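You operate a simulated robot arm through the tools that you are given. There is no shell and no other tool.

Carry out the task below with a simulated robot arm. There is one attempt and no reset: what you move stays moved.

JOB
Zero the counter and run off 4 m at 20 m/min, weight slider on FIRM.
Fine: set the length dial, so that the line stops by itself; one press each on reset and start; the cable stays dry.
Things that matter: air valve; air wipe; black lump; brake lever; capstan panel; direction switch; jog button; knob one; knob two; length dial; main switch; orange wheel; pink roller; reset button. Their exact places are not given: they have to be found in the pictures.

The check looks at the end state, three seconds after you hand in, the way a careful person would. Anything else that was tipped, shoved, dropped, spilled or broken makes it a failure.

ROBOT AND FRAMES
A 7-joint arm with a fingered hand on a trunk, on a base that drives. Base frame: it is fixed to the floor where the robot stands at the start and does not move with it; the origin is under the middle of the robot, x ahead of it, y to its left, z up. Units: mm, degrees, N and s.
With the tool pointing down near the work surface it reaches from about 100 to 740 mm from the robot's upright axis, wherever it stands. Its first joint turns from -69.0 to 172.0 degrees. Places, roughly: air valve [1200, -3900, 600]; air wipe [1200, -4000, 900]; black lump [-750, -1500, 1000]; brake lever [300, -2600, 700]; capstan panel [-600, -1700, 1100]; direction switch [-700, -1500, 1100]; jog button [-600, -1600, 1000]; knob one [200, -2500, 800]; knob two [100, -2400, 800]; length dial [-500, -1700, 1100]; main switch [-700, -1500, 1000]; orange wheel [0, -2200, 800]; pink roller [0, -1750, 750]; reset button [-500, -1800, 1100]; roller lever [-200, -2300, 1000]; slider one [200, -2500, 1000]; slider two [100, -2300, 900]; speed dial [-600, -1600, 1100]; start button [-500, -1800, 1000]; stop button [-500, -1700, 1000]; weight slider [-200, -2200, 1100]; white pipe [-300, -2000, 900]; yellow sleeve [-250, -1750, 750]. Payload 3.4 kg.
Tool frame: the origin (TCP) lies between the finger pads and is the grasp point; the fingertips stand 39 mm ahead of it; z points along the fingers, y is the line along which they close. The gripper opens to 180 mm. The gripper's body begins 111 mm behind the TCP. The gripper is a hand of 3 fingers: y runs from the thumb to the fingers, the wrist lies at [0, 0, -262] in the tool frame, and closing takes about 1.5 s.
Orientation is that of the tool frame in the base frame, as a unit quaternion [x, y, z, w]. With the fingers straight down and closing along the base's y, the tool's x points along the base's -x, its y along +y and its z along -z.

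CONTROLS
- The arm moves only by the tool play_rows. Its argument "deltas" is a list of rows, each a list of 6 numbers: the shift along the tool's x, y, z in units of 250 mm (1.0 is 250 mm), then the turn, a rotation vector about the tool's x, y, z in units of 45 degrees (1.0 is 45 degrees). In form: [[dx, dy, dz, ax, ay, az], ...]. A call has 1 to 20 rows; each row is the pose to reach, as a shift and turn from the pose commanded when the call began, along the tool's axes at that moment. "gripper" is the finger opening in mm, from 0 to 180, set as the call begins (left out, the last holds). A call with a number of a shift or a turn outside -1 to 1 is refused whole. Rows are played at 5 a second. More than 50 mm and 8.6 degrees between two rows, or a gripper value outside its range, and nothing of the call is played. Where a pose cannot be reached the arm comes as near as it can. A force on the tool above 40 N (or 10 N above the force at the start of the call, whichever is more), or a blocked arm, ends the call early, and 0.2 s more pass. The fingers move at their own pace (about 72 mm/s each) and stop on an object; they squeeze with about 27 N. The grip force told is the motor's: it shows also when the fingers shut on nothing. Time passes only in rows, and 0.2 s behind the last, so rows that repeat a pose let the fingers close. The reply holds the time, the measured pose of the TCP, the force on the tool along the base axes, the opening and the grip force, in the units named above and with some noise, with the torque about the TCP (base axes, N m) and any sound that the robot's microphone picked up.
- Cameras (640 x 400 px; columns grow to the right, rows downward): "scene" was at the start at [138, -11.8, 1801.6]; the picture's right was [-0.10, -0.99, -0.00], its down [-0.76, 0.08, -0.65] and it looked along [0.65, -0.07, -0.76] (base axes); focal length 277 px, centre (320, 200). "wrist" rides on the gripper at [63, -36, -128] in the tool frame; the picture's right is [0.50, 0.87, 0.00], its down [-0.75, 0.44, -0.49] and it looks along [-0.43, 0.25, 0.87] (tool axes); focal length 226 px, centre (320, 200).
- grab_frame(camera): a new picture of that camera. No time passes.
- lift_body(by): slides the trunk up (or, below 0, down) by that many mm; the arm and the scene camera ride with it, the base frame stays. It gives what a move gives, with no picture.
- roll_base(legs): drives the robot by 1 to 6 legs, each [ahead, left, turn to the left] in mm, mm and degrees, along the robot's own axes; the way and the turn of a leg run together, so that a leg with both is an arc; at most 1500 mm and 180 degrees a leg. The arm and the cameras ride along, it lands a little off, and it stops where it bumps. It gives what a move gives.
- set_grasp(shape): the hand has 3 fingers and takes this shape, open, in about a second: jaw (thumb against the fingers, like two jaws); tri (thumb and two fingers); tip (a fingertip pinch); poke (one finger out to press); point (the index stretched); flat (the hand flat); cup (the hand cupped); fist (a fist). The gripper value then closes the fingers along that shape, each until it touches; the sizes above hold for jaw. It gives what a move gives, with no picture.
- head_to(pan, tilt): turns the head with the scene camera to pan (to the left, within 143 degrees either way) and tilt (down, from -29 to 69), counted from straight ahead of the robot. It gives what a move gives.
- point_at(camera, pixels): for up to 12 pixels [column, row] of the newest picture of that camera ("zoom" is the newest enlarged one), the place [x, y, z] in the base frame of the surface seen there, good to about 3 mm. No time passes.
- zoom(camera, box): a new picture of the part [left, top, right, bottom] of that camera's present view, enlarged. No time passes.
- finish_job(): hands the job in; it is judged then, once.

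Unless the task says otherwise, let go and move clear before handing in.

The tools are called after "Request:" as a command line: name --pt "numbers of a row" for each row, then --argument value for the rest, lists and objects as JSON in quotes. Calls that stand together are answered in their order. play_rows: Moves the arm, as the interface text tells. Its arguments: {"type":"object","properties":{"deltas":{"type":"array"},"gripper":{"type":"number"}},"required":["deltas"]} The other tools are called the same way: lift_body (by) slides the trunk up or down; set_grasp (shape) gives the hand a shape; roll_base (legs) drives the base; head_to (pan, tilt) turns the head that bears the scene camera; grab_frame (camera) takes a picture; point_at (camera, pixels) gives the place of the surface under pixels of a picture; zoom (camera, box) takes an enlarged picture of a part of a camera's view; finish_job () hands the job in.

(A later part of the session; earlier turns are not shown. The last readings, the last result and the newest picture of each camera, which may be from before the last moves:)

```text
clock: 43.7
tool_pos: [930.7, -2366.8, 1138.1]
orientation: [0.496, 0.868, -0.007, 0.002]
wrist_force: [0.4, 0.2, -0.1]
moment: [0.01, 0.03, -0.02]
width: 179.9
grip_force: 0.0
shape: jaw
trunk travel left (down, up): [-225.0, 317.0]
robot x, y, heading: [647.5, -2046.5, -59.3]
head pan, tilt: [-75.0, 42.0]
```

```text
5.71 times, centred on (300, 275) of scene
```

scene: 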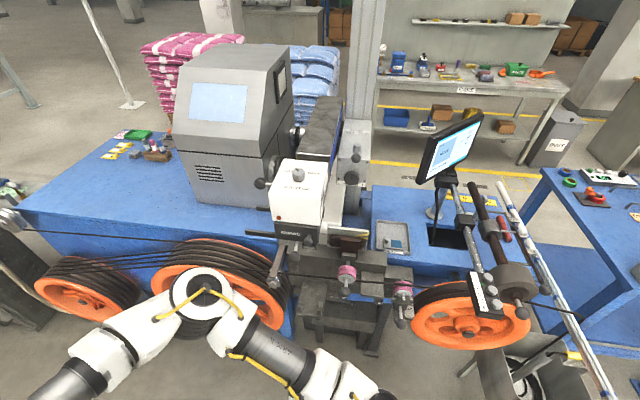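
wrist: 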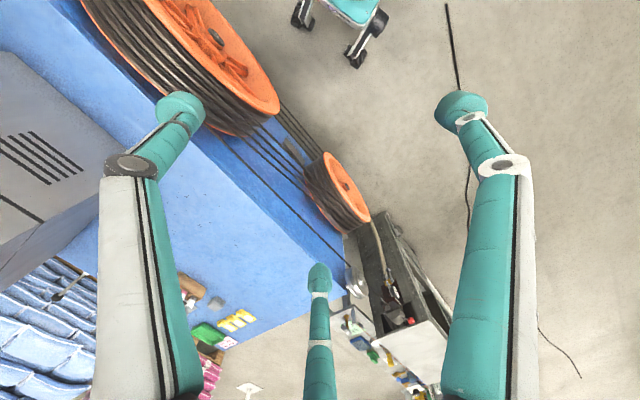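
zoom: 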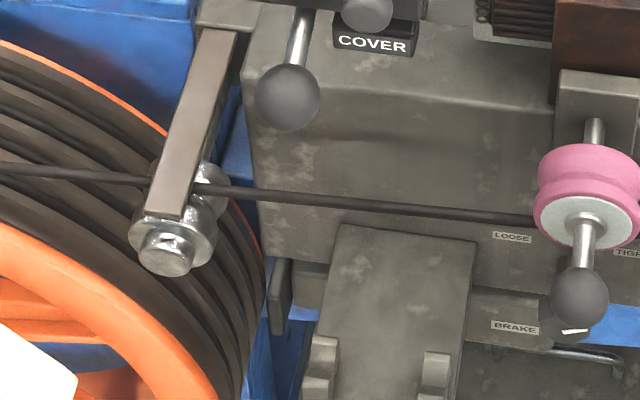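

Request:
point_at --camera "scene" --pixels '[[334, 297], [342, 301], [352, 304], [293, 292], [331, 300], [341, 297], [378, 303], [401, 325], [345, 290], [475, 270], [560, 245]]'

Request:
lift_body --by -150

Request:
head_to --pan -75 --tilt 38

Request:
grab_frame --camera "scene"

```text
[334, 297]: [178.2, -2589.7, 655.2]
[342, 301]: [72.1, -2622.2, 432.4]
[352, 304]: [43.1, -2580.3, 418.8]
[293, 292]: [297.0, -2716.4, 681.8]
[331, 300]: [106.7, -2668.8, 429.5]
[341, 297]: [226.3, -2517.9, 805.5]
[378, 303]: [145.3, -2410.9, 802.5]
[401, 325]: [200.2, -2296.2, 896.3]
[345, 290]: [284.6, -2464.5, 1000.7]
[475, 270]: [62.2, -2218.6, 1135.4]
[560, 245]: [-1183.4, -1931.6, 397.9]
```

```text
clock: 45.4
tool_pos: [931.0, -2365.2, 989.8]
orientation: [0.496, 0.868, -0.007, 0.004]
wrist_force: [0.7, 0.2, 0.5]
moment: [0.02, -0.01, -0.02]
width: 179.8
grip_force: 0.1
shape: jaw
trunk travel left (down, up): [-75.0, 467.0]
robot x, y, heading: [648.6, -2048.6, -59.7]
head pan, tilt: [-75.0, 42.0]
```

```text
clock: 46.1
tool_pos: [932.0, -2366.0, 989.2]
orientation: [0.496, 0.868, -0.008, 0.003]
wrist_force: [0.3, 0.1, -0.5]
moment: [0.0, 0.0, -0.01]
width: 180.0
grip_force: 0.0
shape: jaw
trunk travel left (down, up): [-75.0, 467.0]
robot x, y, heading: [652.1, -2048.9, -60.0]
head pan, tilt: [-75.0, 38.0]
```

```text
taken
```

scene: 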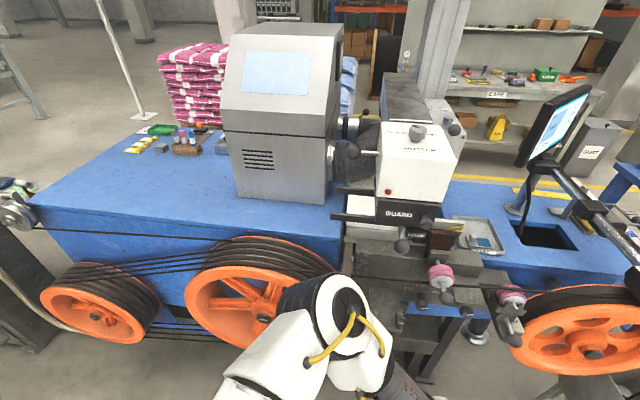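

Request:
zoom --camera "scene" --box '[335, 230, 485, 350]'

Request:
zoom --camera "scene" --box '[385, 280, 475, 340]'

Request:
zoom --camera "scene" --box '[500, 180, 640, 370]'

```text
3.33 times, centred on (410, 290) of scene
```

zoom: 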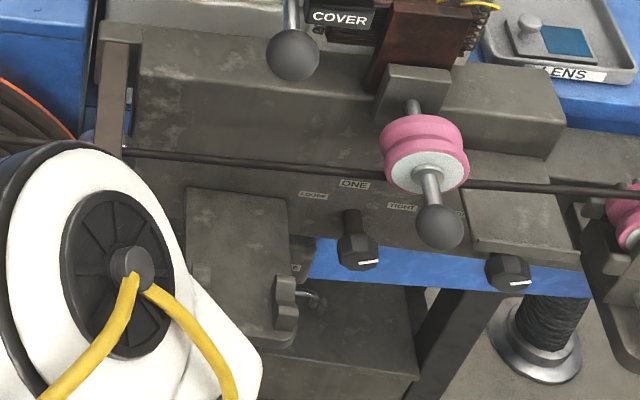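

```text
6.67 times, centred on (430, 310) of scene
```

zoom: 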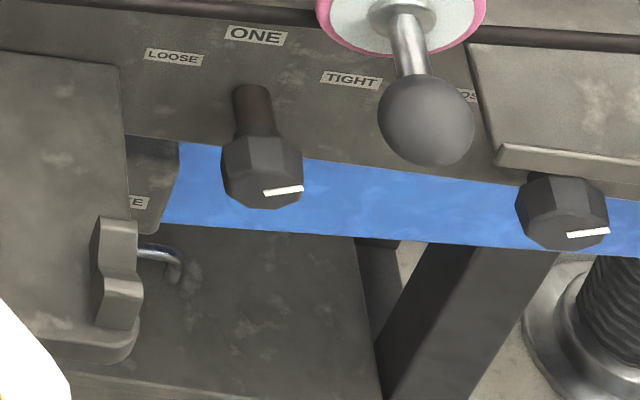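

```text
2.11 times, centred on (570, 275) of scene
```

zoom: 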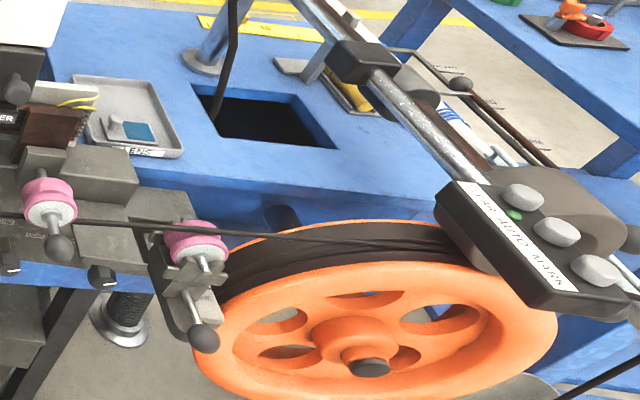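

The brake lever is hidden behind the bracket. I'll back away from the machine for a lower-angle view.

Request:
roll_base --legs '[[-60, 600, 0]]'

Request:
head_to --pan -78 --tilt 28

Request:
grab_frame --camera "scene"

```text
clock: 49.5
tool_pos: [1407.3, -2020.6, 988.5]
orientation: [0.5, 0.866, -0.004, 0.005]
wrist_force: [0.3, -0.1, 0.7]
moment: [0.05, -0.01, -0.01]
width: 179.9
grip_force: 0.1
shape: jaw
trunk travel left (down, up): [-75.0, 467.0]
robot x, y, heading: [1136.4, -1695.9, -59.8]
head pan, tilt: [-75.0, 38.0]
```

```text
clock: 50.2
tool_pos: [1406.5, -2015.3, 991.7]
orientation: [0.5, 0.866, -0.007, 0.004]
wrist_force: [-0.5, 0.2, 0.4]
moment: [0.04, 0.01, 0.01]
width: 179.8
grip_force: 0.0
shape: jaw
trunk travel left (down, up): [-75.0, 467.0]
robot x, y, heading: [1132.1, -1699.3, -60.3]
head pan, tilt: [-78.0, 28.0]
```

```text
taken
```

scene: 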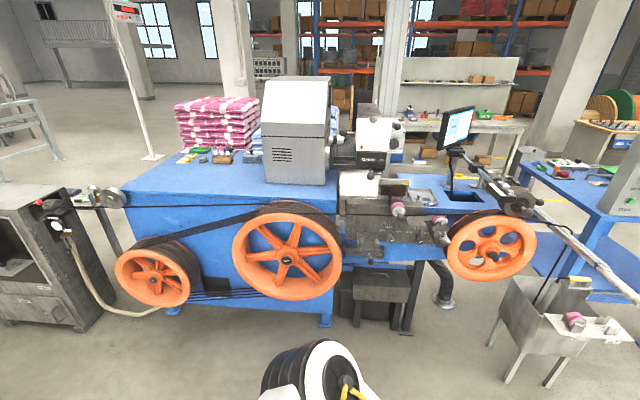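

Request:
zoom --camera "scene" --box '[325, 195, 465, 300]'

Request:
zoom --camera "scene" --box '[440, 160, 560, 290]'

Request:
zoom --camera "scene" --box '[20, 185, 130, 280]'

```text
3.81 times, centred on (395, 248) of scene
```

zoom: 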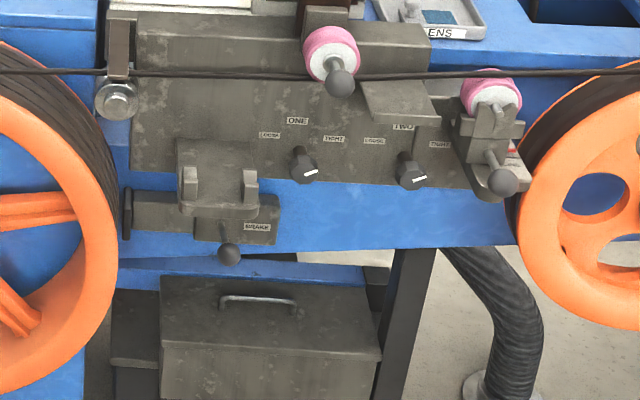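

```text
3.08 times, centred on (500, 225) of scene
```

zoom: 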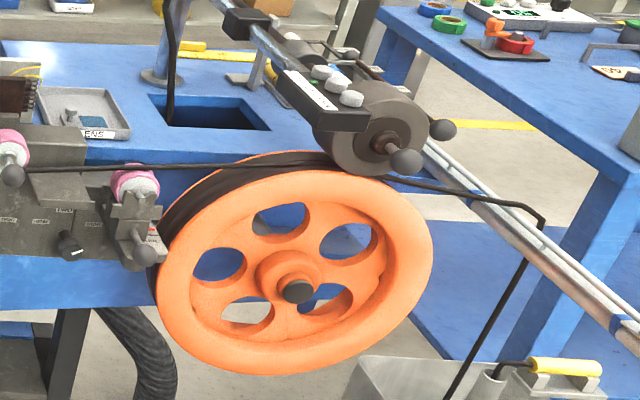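

```text
4.21 times, centred on (75, 232) of scene
```

zoom: 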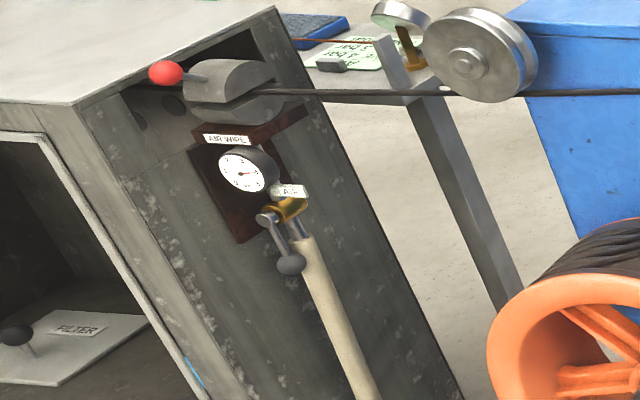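

Request:
zoom --camera "scene" --box '[350, 230, 405, 275]'

Request:
zoom --camera "scene" --box '[40, 190, 80, 220]'

Request:
point_at --camera "scene" --pixels '[[370, 262], [379, 255], [344, 252], [336, 252], [371, 256]]'

```text
8.89 times, centred on (378, 252) of scene
```

zoom: 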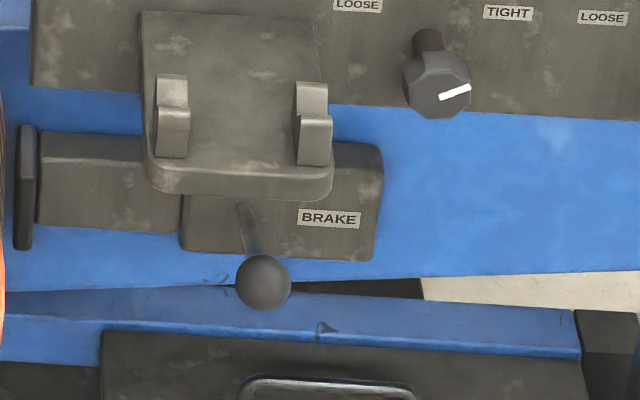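

```text
13.33 times, centred on (60, 205) of scene
```

zoom: 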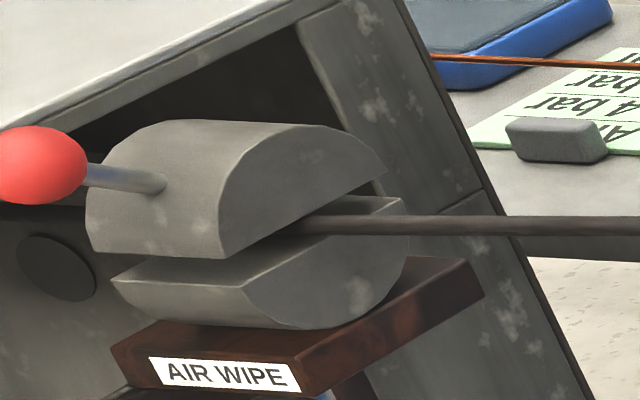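

```text
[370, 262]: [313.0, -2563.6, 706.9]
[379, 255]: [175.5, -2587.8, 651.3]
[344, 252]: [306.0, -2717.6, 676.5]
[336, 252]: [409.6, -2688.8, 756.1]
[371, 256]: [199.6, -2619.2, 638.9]
```

Request:
zoom --camera "scene" --box '[334, 240, 360, 264]'

Request:
zoom --camera "scene" --box '[362, 250, 386, 272]'

Request:
zoom --camera "scene" --box '[560, 270, 640, 350]'

```text
16.00 times, centred on (347, 252) of scene
```

zoom: 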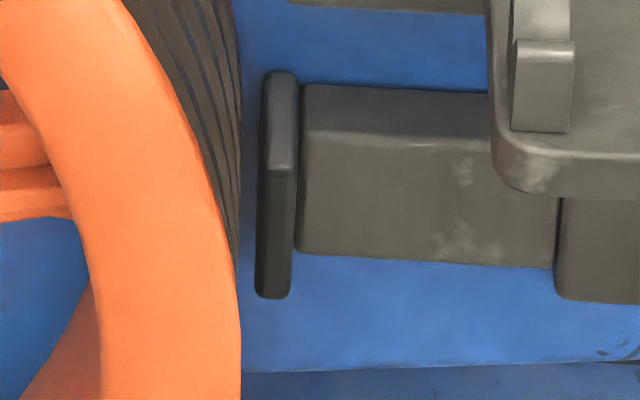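

```text
16.00 times, centred on (374, 261) of scene
```

zoom: 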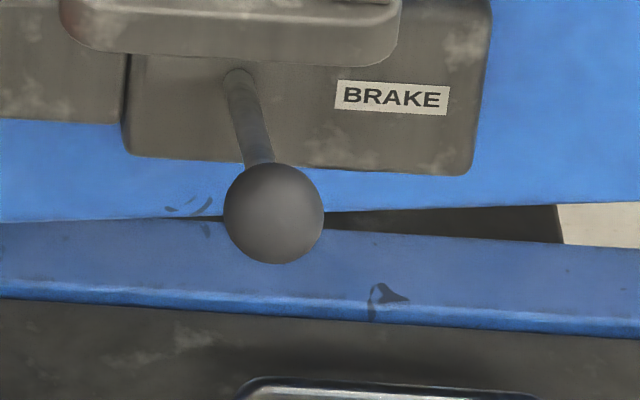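

```text
5.00 times, centred on (600, 310) of scene
```

zoom: 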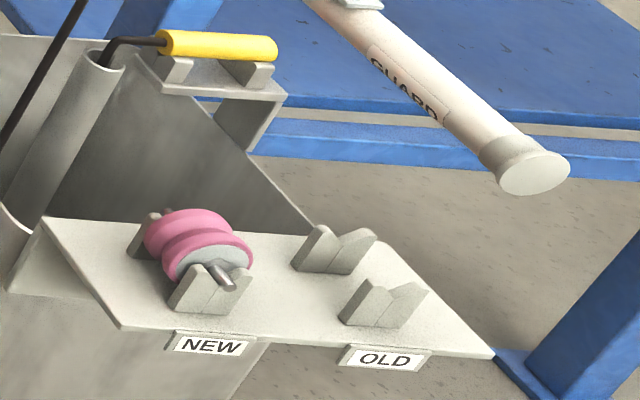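

The brake pad stands clear of the wheel (gap near (250,190) in the zoom), the drum rests on the wheel, and air is at 4 bar, so no changes are needed there. I'll raise the trunk, turn to about -160° and drive to a standing place in front of the slider's big ball.

Request:
lift_body --by 400

Request:
roll_base --legs '[[0, 0, -100], [640, -100, 0]]'

Request:
head_to --pan 0 --tilt 50

Request:
grab_frame --camera "scene"

Request:
grab_frame --camera "wrist"

```text
clock: 54.0
tool_pos: [1412.5, -2012.9, 1391.0]
orientation: [0.5, 0.866, -0.008, 0.003]
wrist_force: [-0.5, -0.3, 0.5]
moment: [0.0, 0.02, 0.01]
width: 179.9
grip_force: 0.0
shape: jaw
trunk travel left (down, up): [-475.0, 67.0]
robot x, y, heading: [1136.5, -1699.9, -60.2]
head pan, tilt: [-78.0, 28.0]
```

```text
clock: 61.9
tool_pos: [133.2, -2021.7, 1390.3]
orientation: [0.987, 0.163, -0.009, -0.005]
wrist_force: [0.5, -1.5, 0.9]
moment: [-0.03, -0.02, 0.0]
width: 179.8
grip_force: 0.0
shape: jaw
trunk travel left (down, up): [-475.0, 67.0]
robot x, y, heading: [494.6, -1813.0, -161.3]
head pan, tilt: [-78.0, 28.0]
```

```text
clock: 63.4
tool_pos: [136.3, -2023.0, 1391.3]
orientation: [0.987, 0.163, -0.009, -0.004]
wrist_force: [-0.1, 0.5, 0.1]
moment: [-0.01, 0.0, 0.01]
width: 179.9
grip_force: 0.0
shape: jaw
trunk travel left (down, up): [-475.0, 67.0]
robot x, y, heading: [493.3, -1811.3, -161.5]
head pan, tilt: [0.0, 50.0]
```

```text
taken
```

scene: 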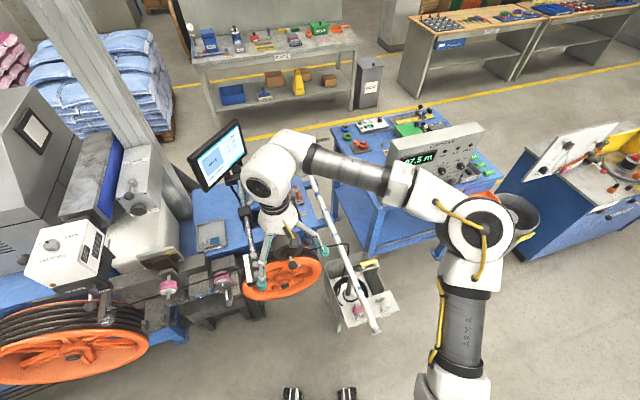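

```text
taken
```

wrist: 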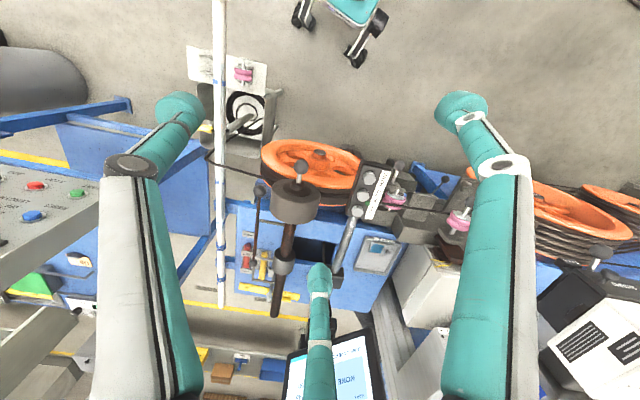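

The wrist view shows the drum at (295,200), the slider ring at (283,265) and the big ball at (261,190) from above. I'll zoom there.

Request:
zoom --camera "wrist" --box '[210, 140, 350, 320]'

Request:
point_at --camera "wrist" --pixels '[[261, 190], [295, 200], [255, 246], [283, 265], [258, 215], [301, 166], [220, 200], [365, 190], [320, 280]]'

Request:
zoom --camera "wrist" --box '[240, 170, 310, 240]'

```text
2.22 times, centred on (280, 230) of wrist
```

zoom: 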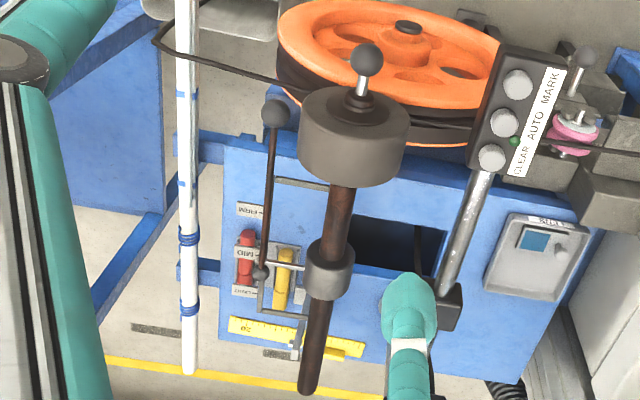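

```text
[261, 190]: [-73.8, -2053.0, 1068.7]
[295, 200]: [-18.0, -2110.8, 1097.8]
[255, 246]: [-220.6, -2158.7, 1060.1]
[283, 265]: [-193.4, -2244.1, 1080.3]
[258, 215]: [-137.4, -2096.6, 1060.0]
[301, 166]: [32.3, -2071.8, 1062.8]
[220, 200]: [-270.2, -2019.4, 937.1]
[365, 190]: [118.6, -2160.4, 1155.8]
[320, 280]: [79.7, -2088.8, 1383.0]
```

```text
5.71 times, centred on (275, 205) of wrist
```

zoom: 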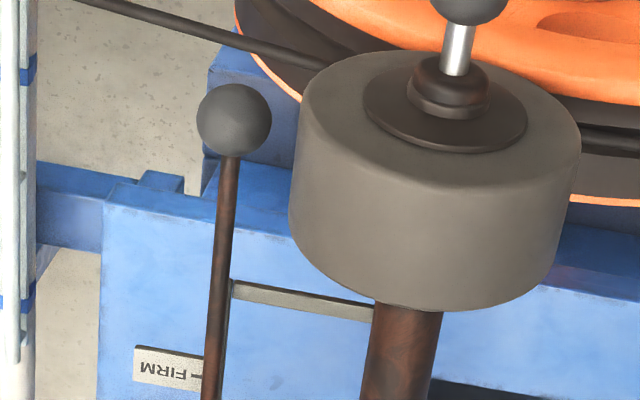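

There is a gap of around 14 mm between ball and drum. Before choosing a grasp, I'll see how the fingers look when nearly closed here in free air.

Request:
play_rows --pt "0 0 0 0 0 0" --pt "0 0 0 0 0 0" --pt "0 0 0 0 0 0" --pt "0 0 0 0 0 0" --pt "0 0 0 0 0 0" --pt "0 0 0 0 0 0" --gripper 40

Request:
grab_frame --camera "wrist"

Request:
grab_frame --camera "scene"

```text
clock: 64.8
tool_pos: [137.1, -2022.9, 1390.6]
orientation: [0.987, 0.163, -0.01, -0.005]
wrist_force: [-0.6, 1.5, -0.6]
moment: [0.01, 0.02, -0.01]
width: 40.4
grip_force: 0.0
shape: jaw
trunk travel left (down, up): [-475.0, 67.0]
robot x, y, heading: [498.3, -1812.9, -161.2]
head pan, tilt: [0.0, 50.0]
```

```text
taken
```

wrist: 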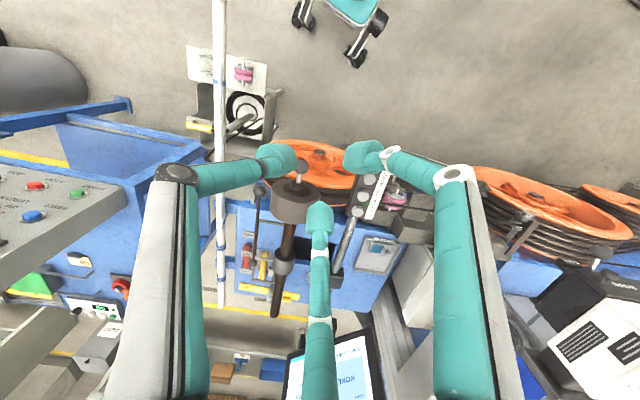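

```text
taken
```

scene: 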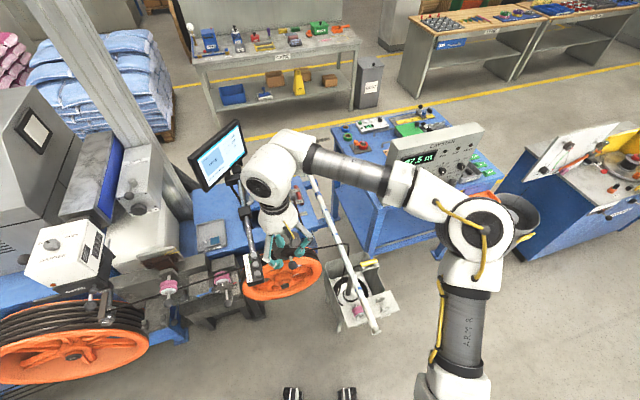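

The three fingers close radially, so a centric grip beside the drum would be tight. Pushing the slider's silver cross-pin with a single finger is simpler, so I'll try the "poke" shape and see where its tip is.

Request:
set_grasp --shape "poke"

Request:
grab_frame --camera "wrist"

Request:
zoom --camera "scene" --box '[220, 120, 340, 290]'

```text
clock: 65.7
tool_pos: [135.8, -2023.9, 1391.3]
orientation: [0.987, 0.163, -0.009, -0.004]
wrist_force: [0.1, -0.3, 0.2]
moment: [-0.03, -0.01, 0.01]
width: 0.0
grip_force: 0.1
shape: poke
trunk travel left (down, up): [-475.0, 67.0]
robot x, y, heading: [498.3, -1812.8, -161.5]
head pan, tilt: [0.0, 50.0]
```

```text
taken
```

wrist: 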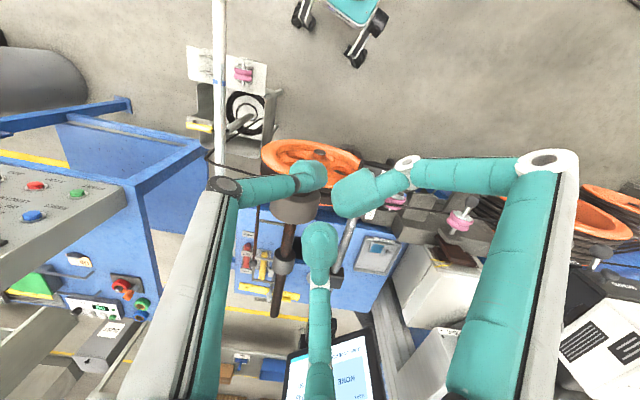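

```text
2.35 times, centred on (280, 205) of scene
```

zoom: 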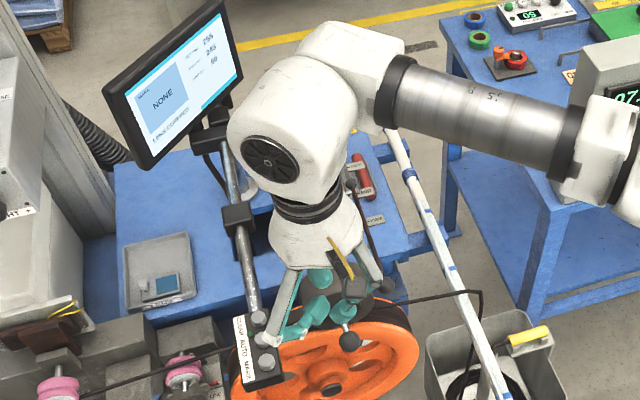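

Request:
point_at --camera "wrist" --pixels '[[315, 168], [312, 180], [322, 175], [300, 180], [345, 190], [320, 235], [370, 190], [230, 187], [410, 170], [318, 300]]'

Request:
zoom --camera "wrist" --box '[270, 140, 390, 260]'

```text
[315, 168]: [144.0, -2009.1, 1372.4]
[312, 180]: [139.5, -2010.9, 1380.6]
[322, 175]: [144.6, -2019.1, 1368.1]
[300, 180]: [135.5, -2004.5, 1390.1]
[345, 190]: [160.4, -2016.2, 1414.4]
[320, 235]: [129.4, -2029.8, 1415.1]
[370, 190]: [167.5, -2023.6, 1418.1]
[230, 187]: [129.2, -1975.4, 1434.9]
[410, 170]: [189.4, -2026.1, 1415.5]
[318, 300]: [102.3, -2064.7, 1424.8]
```

```text
3.33 times, centred on (330, 200) of wrist
```

zoom: 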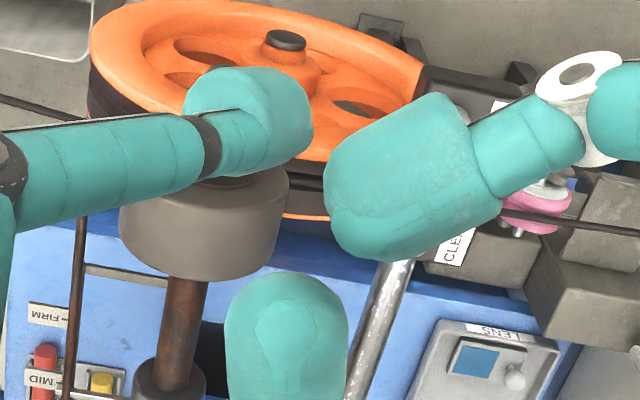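

In poke shape the extended thumb tip lies near the tool axis and reaches about 40 mm below the other two. I'll measure the slider pin and tags from the wrist camera.

Request:
zoom --camera "wrist" --box '[235, 200, 305, 280]'

Request:
point_at --camera "zoom" --pixels '[[200, 100], [200, 200], [200, 300]]'

```text
5.00 times, centred on (270, 240) of wrist
```

zoom: 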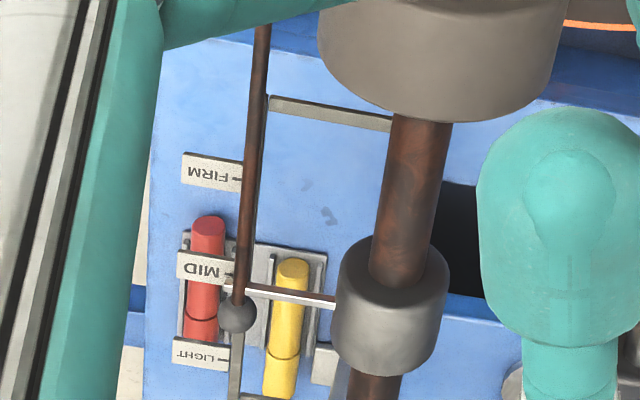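

```text
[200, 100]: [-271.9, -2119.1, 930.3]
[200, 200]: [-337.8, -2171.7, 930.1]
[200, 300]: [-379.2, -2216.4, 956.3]
```

Request:
point_at --camera "zoom" --pixels '[[290, 294], [325, 300], [265, 288], [237, 312], [236, 180], [228, 276], [224, 360], [262, 125], [330, 110], [254, 160], [405, 190], [385, 300]]'

Request:
point_at --camera "zoom" --pixels '[[400, 255], [425, 300], [345, 280], [370, 385], [235, 370], [238, 250], [212, 170], [205, 268], [310, 298], [350, 340], [350, 250], [430, 150]]'

```text
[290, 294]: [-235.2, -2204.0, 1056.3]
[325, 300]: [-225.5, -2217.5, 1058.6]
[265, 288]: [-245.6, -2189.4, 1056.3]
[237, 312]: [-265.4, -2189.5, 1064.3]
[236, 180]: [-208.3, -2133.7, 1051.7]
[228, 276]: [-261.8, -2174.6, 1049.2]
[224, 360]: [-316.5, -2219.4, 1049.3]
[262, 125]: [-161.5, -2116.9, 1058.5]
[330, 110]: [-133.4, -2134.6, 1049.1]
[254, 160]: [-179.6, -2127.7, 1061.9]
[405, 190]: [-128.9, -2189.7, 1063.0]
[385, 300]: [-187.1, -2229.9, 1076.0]
```

```text
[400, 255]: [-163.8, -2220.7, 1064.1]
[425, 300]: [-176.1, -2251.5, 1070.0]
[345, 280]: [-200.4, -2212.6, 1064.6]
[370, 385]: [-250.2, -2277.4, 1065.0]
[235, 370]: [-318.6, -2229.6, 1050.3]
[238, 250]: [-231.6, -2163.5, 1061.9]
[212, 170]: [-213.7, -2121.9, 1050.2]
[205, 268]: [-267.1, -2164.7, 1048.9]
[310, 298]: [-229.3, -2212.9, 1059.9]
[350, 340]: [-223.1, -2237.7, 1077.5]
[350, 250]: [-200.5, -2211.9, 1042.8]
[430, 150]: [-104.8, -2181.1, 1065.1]
```

The pin sits at the MID tick; FIRM lies 67 mm toward the robot along (0.816,0.578). I need to stand closer, so I'll check the monitor's position and then drive to about [340,-1950].

Request:
point_at --camera "wrist" --pixels '[[355, 345], [375, 390], [340, 265], [372, 180], [392, 172]]'

Request:
point_at --camera "scene" --pixels '[[195, 160], [240, 125], [245, 170], [205, 190], [222, 160], [375, 328], [360, 300], [300, 192]]'

```text
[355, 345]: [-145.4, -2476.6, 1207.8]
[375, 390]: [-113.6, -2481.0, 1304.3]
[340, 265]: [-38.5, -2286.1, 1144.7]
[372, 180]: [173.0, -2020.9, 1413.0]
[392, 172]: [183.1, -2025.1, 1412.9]
```

```text
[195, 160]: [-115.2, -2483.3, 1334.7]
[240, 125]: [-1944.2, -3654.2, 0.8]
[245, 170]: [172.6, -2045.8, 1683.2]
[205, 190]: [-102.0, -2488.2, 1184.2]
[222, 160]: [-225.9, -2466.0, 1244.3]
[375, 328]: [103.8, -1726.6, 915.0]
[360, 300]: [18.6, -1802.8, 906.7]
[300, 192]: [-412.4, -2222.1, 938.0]
```

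Request:
roll_base --legs '[[193, 80, 0]]'

Request:
grab_frame --camera "wrist"

Request:
grab_frame --camera "scene"

```text
clock: 67.3
tool_pos: [-21.7, -2163.0, 1389.6]
orientation: [0.986, 0.164, -0.009, -0.005]
wrist_force: [-0.5, 0.3, 0.1]
moment: [0.04, -0.02, 0.02]
width: 0.0
grip_force: 0.0
shape: poke
trunk travel left (down, up): [-475.0, 67.0]
robot x, y, heading: [338.6, -1951.9, -161.2]
head pan, tilt: [0.0, 50.0]
```

```text
taken
```

wrist: 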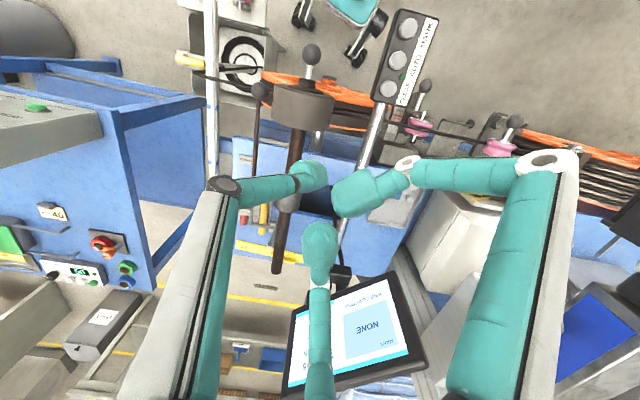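

```text
taken
```

scene: 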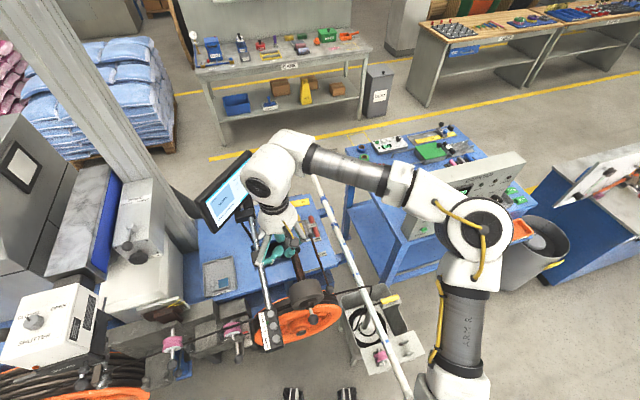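

The base is placed well. Now I'll move the fingertip to above and behind the slider pin, staying high first.

Request:
play_rows --pt "-0.133 -0.007 0.08 0 0 0" --pt "-0.266 -0.014 0.16 0 0 0" --pt "-0.4 -0.02 0.246 0 0 0" --pt "-0.533 -0.027 0.328 0 0 0" --pt "-0.666 -0.034 0.41 0 0 0" --pt "-0.8 -0.041 0.492 0 0 0" --pt "-0.932 -0.048 0.574 0 0 0"

Request:
grab_frame --camera "wrist"

Request:
grab_frame --camera "scene"

```text
clock: 69.0
tool_pos: [-247.8, -2226.7, 1251.0]
orientation: [0.986, 0.164, -0.008, -0.007]
wrist_force: [-0.2, 0.0, -0.3]
moment: [0.02, -0.03, -0.02]
width: 0.0
grip_force: 0.1
shape: poke
trunk travel left (down, up): [-475.0, 67.0]
robot x, y, heading: [340.5, -1949.3, -160.9]
head pan, tilt: [0.0, 50.0]
```

```text
taken
```

wrist: 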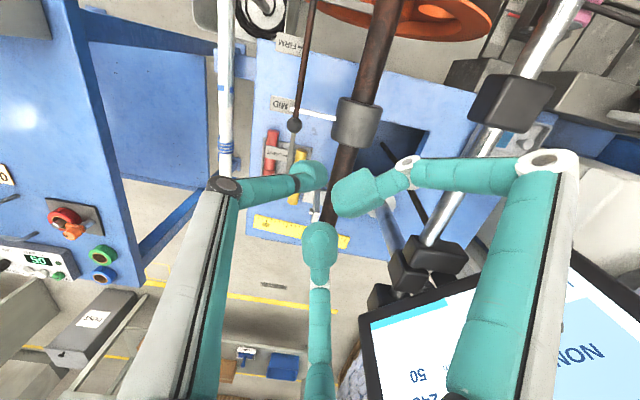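

```text
taken
```

scene: 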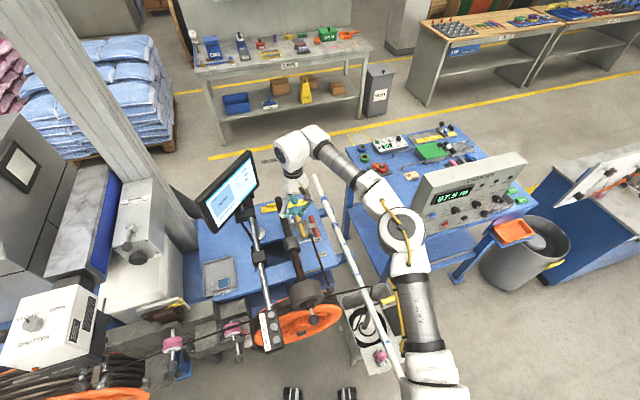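

Request:
point_at --camera "wrist" --pixels '[[368, 330], [565, 250], [545, 165], [480, 330], [520, 100], [440, 255], [312, 175], [320, 170], [308, 190], [325, 112], [295, 125], [355, 125]]'

Request:
zoom --camera "wrist" --box '[250, 80, 400, 240]'

Request:
zoom --camera "scene" --box '[190, 130, 350, 290]'

Request:
zoom --camera "scene" --box '[400, 140, 540, 240]'

```text
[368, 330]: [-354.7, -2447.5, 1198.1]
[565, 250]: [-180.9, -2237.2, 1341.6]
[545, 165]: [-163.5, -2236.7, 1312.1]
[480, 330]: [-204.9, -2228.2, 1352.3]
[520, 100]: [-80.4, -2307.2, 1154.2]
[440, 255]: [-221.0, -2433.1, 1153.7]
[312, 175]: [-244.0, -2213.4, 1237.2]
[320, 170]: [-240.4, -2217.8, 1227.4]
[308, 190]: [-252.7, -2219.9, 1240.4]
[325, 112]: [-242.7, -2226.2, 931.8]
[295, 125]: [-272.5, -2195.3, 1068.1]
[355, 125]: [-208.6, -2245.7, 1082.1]
```

```text
2.50 times, centred on (325, 160) of wrist
```

zoom: 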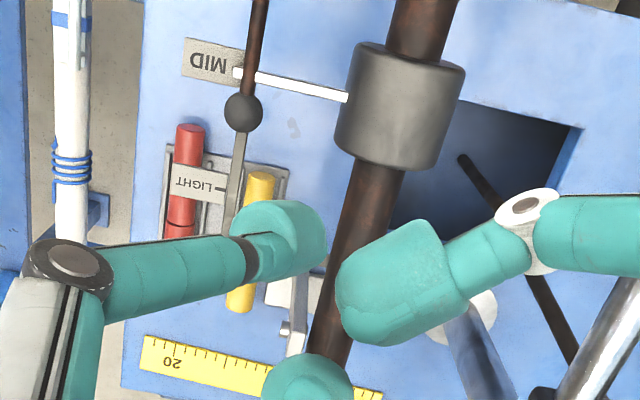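

```text
2.50 times, centred on (270, 210) of scene
```

zoom: 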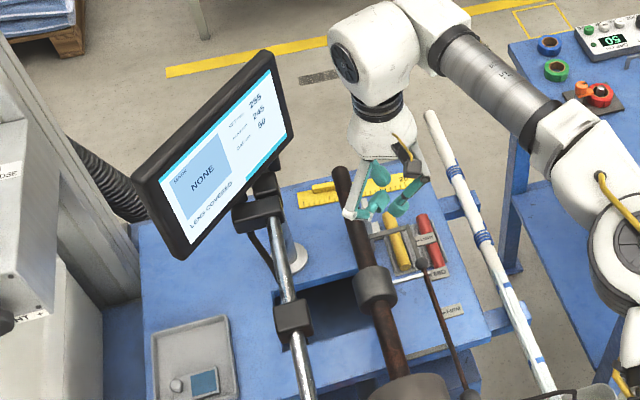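

```text
4.00 times, centred on (470, 190) of scene
```

zoom: 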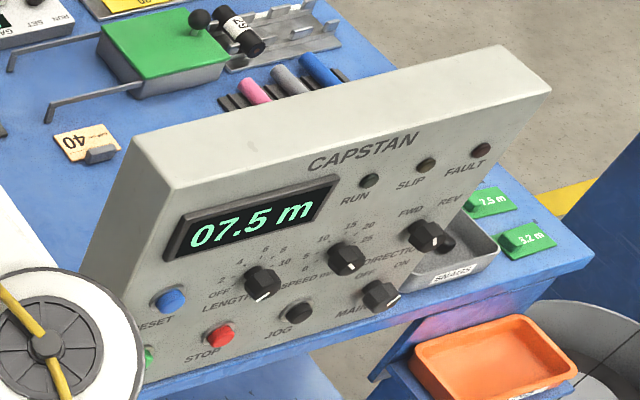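

The fingertip is above the gap between the brown bar and the thin rod, just behind the pin. I'll descend partway and check.

Request:
play_rows --pt "-0.008 0 0.16 0 0 0" --pt "-0.01 0 0.32 0 0 0" --pt "-0.01 0 0.48 0 0 0"

Request:
zoom --camera "wrist" --box '[220, 40, 420, 240]'

Request:
zoom --camera "scene" --box '[250, 170, 350, 270]'

```text
clock: 69.8
tool_pos: [-251.6, -2228.3, 1132.6]
orientation: [0.986, 0.164, -0.011, -0.005]
wrist_force: [-0.4, 0.5, -0.3]
moment: [0.02, 0.01, 0.0]
width: 0.0
grip_force: 0.1
shape: poke
trunk travel left (down, up): [-475.0, 67.0]
robot x, y, heading: [340.9, -1949.4, -161.4]
head pan, tilt: [0.0, 50.0]
```

```text
2.00 times, centred on (320, 140) of wrist
```

zoom: 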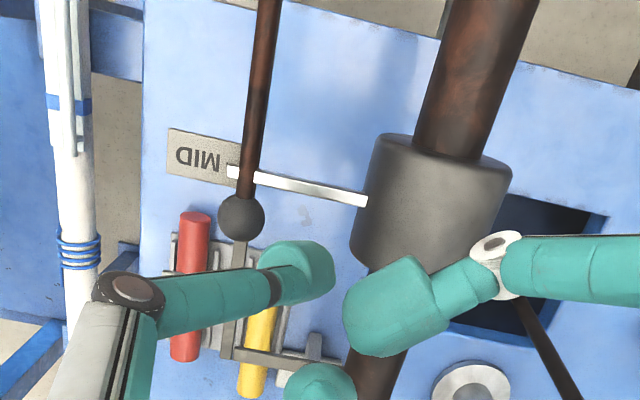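

```text
4.00 times, centred on (300, 220) of scene
```

zoom: 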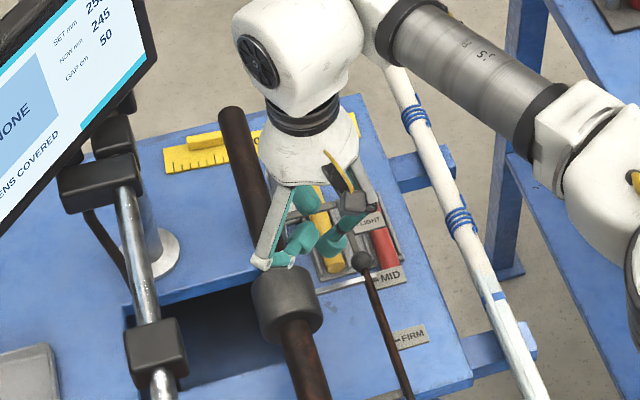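

Request:
play_rows --pt "0.003 0 0.09 0 0 0" --pt "0.006 0 0.178 0 0 0"

Request:
zoom --camera "wrist" --box '[220, 20, 420, 220]'

Request:
zoom --camera "scene" --box '[265, 190, 335, 260]'

```text
clock: 70.3
tool_pos: [-250.7, -2226.9, 1087.1]
orientation: [0.986, 0.164, -0.01, -0.005]
wrist_force: [0.1, 0.5, -0.8]
moment: [0.05, 0.02, -0.01]
width: 0.0
grip_force: 0.0
shape: poke
trunk travel left (down, up): [-475.0, 67.0]
robot x, y, heading: [337.1, -1949.5, -161.3]
head pan, tilt: [0.0, 50.0]
```

```text
2.00 times, centred on (320, 120) of wrist
```

zoom: 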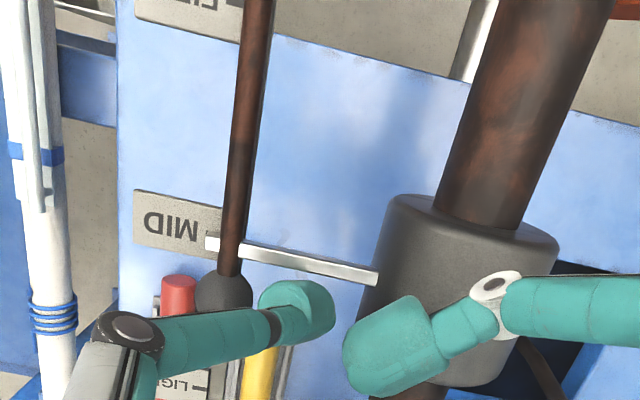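

```text
5.71 times, centred on (300, 225) of scene
```

zoom: 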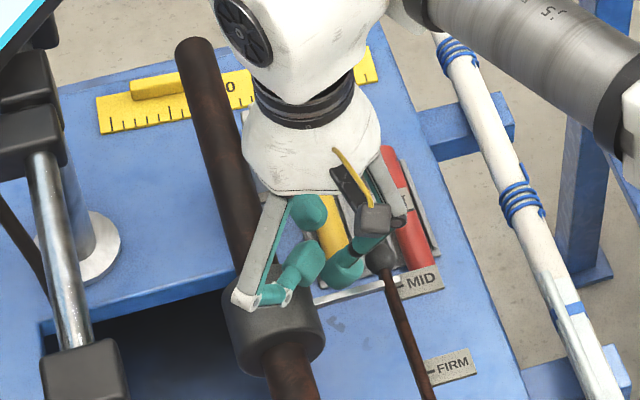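

The tip is down behind the pin with no contact force. I'll push gently toward FIRM by 30 mm and check.

Request:
play_rows --pt "0.031 -0.009 0 0 0 0" --pt "0.062 -0.018 0 0 0 0" --pt "0.092 -0.027 0 0 0 0" --pt "0.115 -0.034 0 0 0 0"

Request:
zoom --camera "wrist" --box '[220, 20, 420, 220]'

Request:
zoom --camera "scene" --box '[265, 190, 335, 260]'

```text
clock: 71.3
tool_pos: [-226.4, -2209.1, 1087.4]
orientation: [0.986, 0.164, -0.01, -0.005]
wrist_force: [0.4, -0.4, 0.5]
moment: [0.01, 0.0, 0.0]
width: 0.1
grip_force: 0.1
shape: poke
trunk travel left (down, up): [-475.0, 67.0]
robot x, y, heading: [337.6, -1952.0, -161.3]
head pan, tilt: [0.0, 50.0]
```

```text
2.00 times, centred on (320, 120) of wrist
```

zoom: 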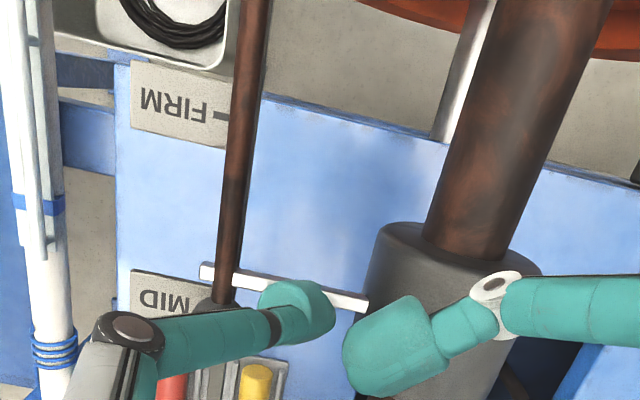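

```text
5.71 times, centred on (300, 225) of scene
```

zoom: 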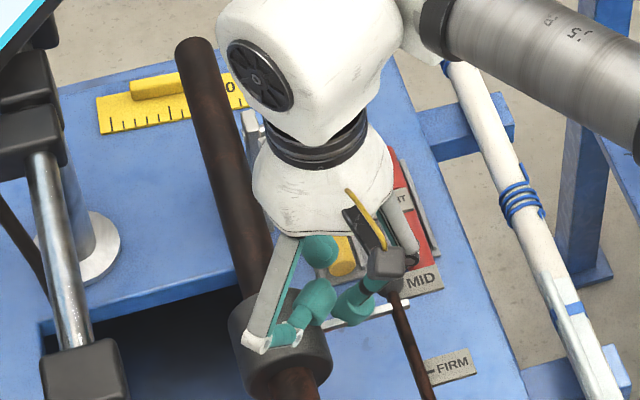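

The slider is moving easily with the finger. I'll measure the pointer relative to the FIRM tick.

Request:
zoom --camera "wrist" --box '[220, 20, 420, 220]'

Request:
point_at --camera "zoom" --pixels '[[206, 272], [250, 280], [345, 298], [220, 115], [165, 110], [228, 170], [400, 260]]'

```text
2.00 times, centred on (320, 120) of wrist
```

zoom: 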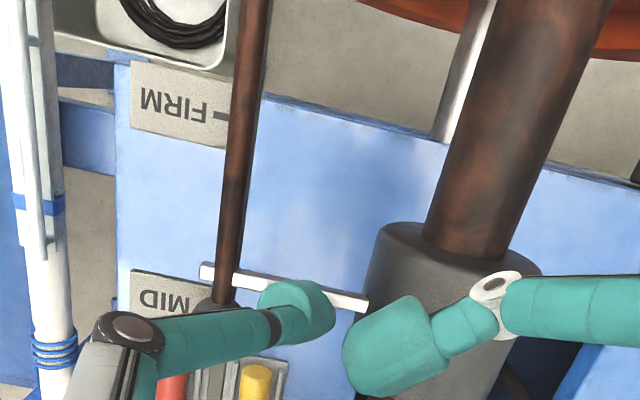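

```text
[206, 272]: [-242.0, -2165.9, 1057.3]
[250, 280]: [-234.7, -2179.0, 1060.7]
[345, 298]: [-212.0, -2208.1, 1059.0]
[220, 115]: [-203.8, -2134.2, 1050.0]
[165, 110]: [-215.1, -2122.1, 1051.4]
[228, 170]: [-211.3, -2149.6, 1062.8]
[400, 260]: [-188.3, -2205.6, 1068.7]
```

Request:
play_rows --pt "0.035 -0.01 0 0 0 0" --pt "0.07 -0.02 0 0 0 0" --pt "0.105 -0.031 0 0 0 0" --pt "0.135 -0.04 0 0 0 0" --pt "0.158 -0.046 0 0 0 0" --pt "0.174 -0.051 0 0 0 0" --pt "0.184 -0.054 0 0 0 0" --pt "0.19 -0.056 0 0 0 0"

Request:
zoom --camera "wrist" --box '[220, 60, 420, 260]'

Request:
zoom --camera "scene" --box '[270, 200, 340, 270]'

```text
clock: 73.2
tool_pos: [-187.0, -2179.9, 1086.0]
orientation: [0.986, 0.164, -0.01, -0.006]
wrist_force: [0.6, -0.8, 0.8]
moment: [-0.01, -0.04, 0.0]
width: 0.2
grip_force: 0.0
shape: poke
trunk travel left (down, up): [-475.0, 67.0]
robot x, y, heading: [338.2, -1950.2, -161.3]
head pan, tilt: [0.0, 50.0]
```

```text
2.00 times, centred on (320, 160) of wrist
```

zoom: 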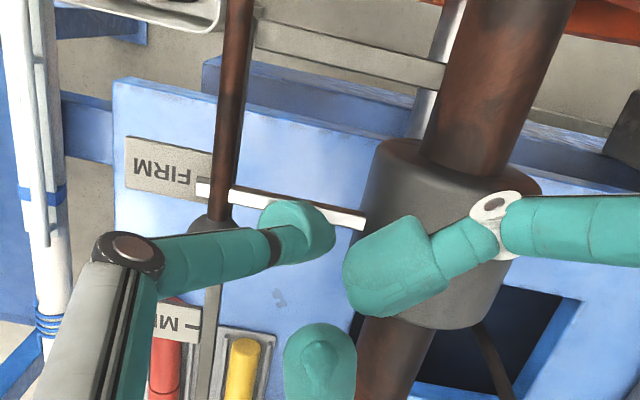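

```text
5.71 times, centred on (305, 235) of scene
```

zoom: 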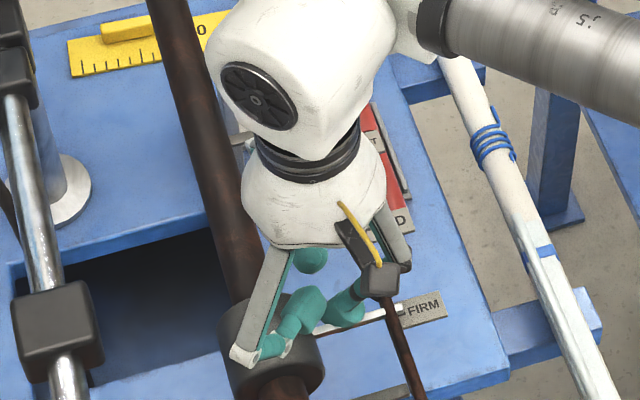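

Request:
zoom --camera "wrist" --box '[260, 110, 340, 190]'

Request:
point_at --camera "zoom" --pixels '[[200, 265], [270, 280], [160, 250], [150, 230]]'

Request:
point_at --camera "wrist" --pixels '[[262, 154], [295, 161], [330, 168], [262, 150], [240, 145]]'

```text
5.00 times, centred on (300, 150) of wrist
```

zoom: 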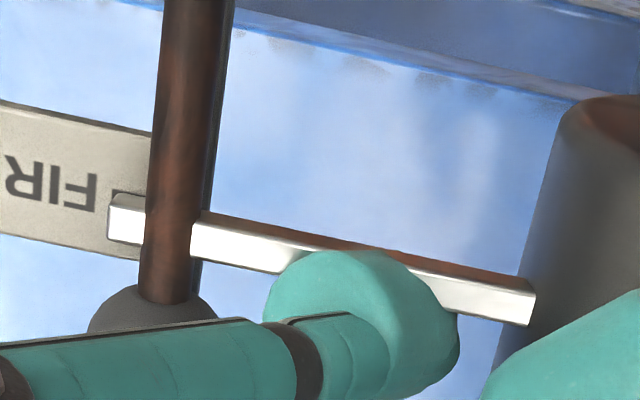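

```text
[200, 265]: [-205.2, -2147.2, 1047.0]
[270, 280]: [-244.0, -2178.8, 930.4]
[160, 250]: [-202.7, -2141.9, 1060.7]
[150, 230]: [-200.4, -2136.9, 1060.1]
```

```text
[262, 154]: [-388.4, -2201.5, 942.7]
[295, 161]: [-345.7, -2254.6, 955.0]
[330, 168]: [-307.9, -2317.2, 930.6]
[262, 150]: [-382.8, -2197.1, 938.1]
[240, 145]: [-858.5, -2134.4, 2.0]
```

Request:
point_at --camera "zoom" --pixels '[[125, 205], [125, 225], [250, 230], [250, 248], [490, 285], [490, 305], [118, 190], [60, 190]]'

Request:
zoom --camera "wrist" --box '[255, 140, 285, 160]'

```text
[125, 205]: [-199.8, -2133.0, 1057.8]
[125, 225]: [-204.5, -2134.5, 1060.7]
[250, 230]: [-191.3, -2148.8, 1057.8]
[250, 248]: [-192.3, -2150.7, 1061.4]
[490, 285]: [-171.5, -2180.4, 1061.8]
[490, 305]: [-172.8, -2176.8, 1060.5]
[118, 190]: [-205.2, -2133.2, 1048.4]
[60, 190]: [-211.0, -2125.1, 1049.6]
```

```text
16.00 times, centred on (270, 150) of wrist
```

zoom: 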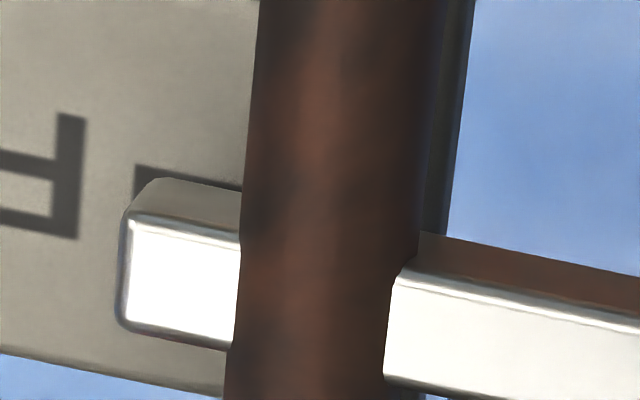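

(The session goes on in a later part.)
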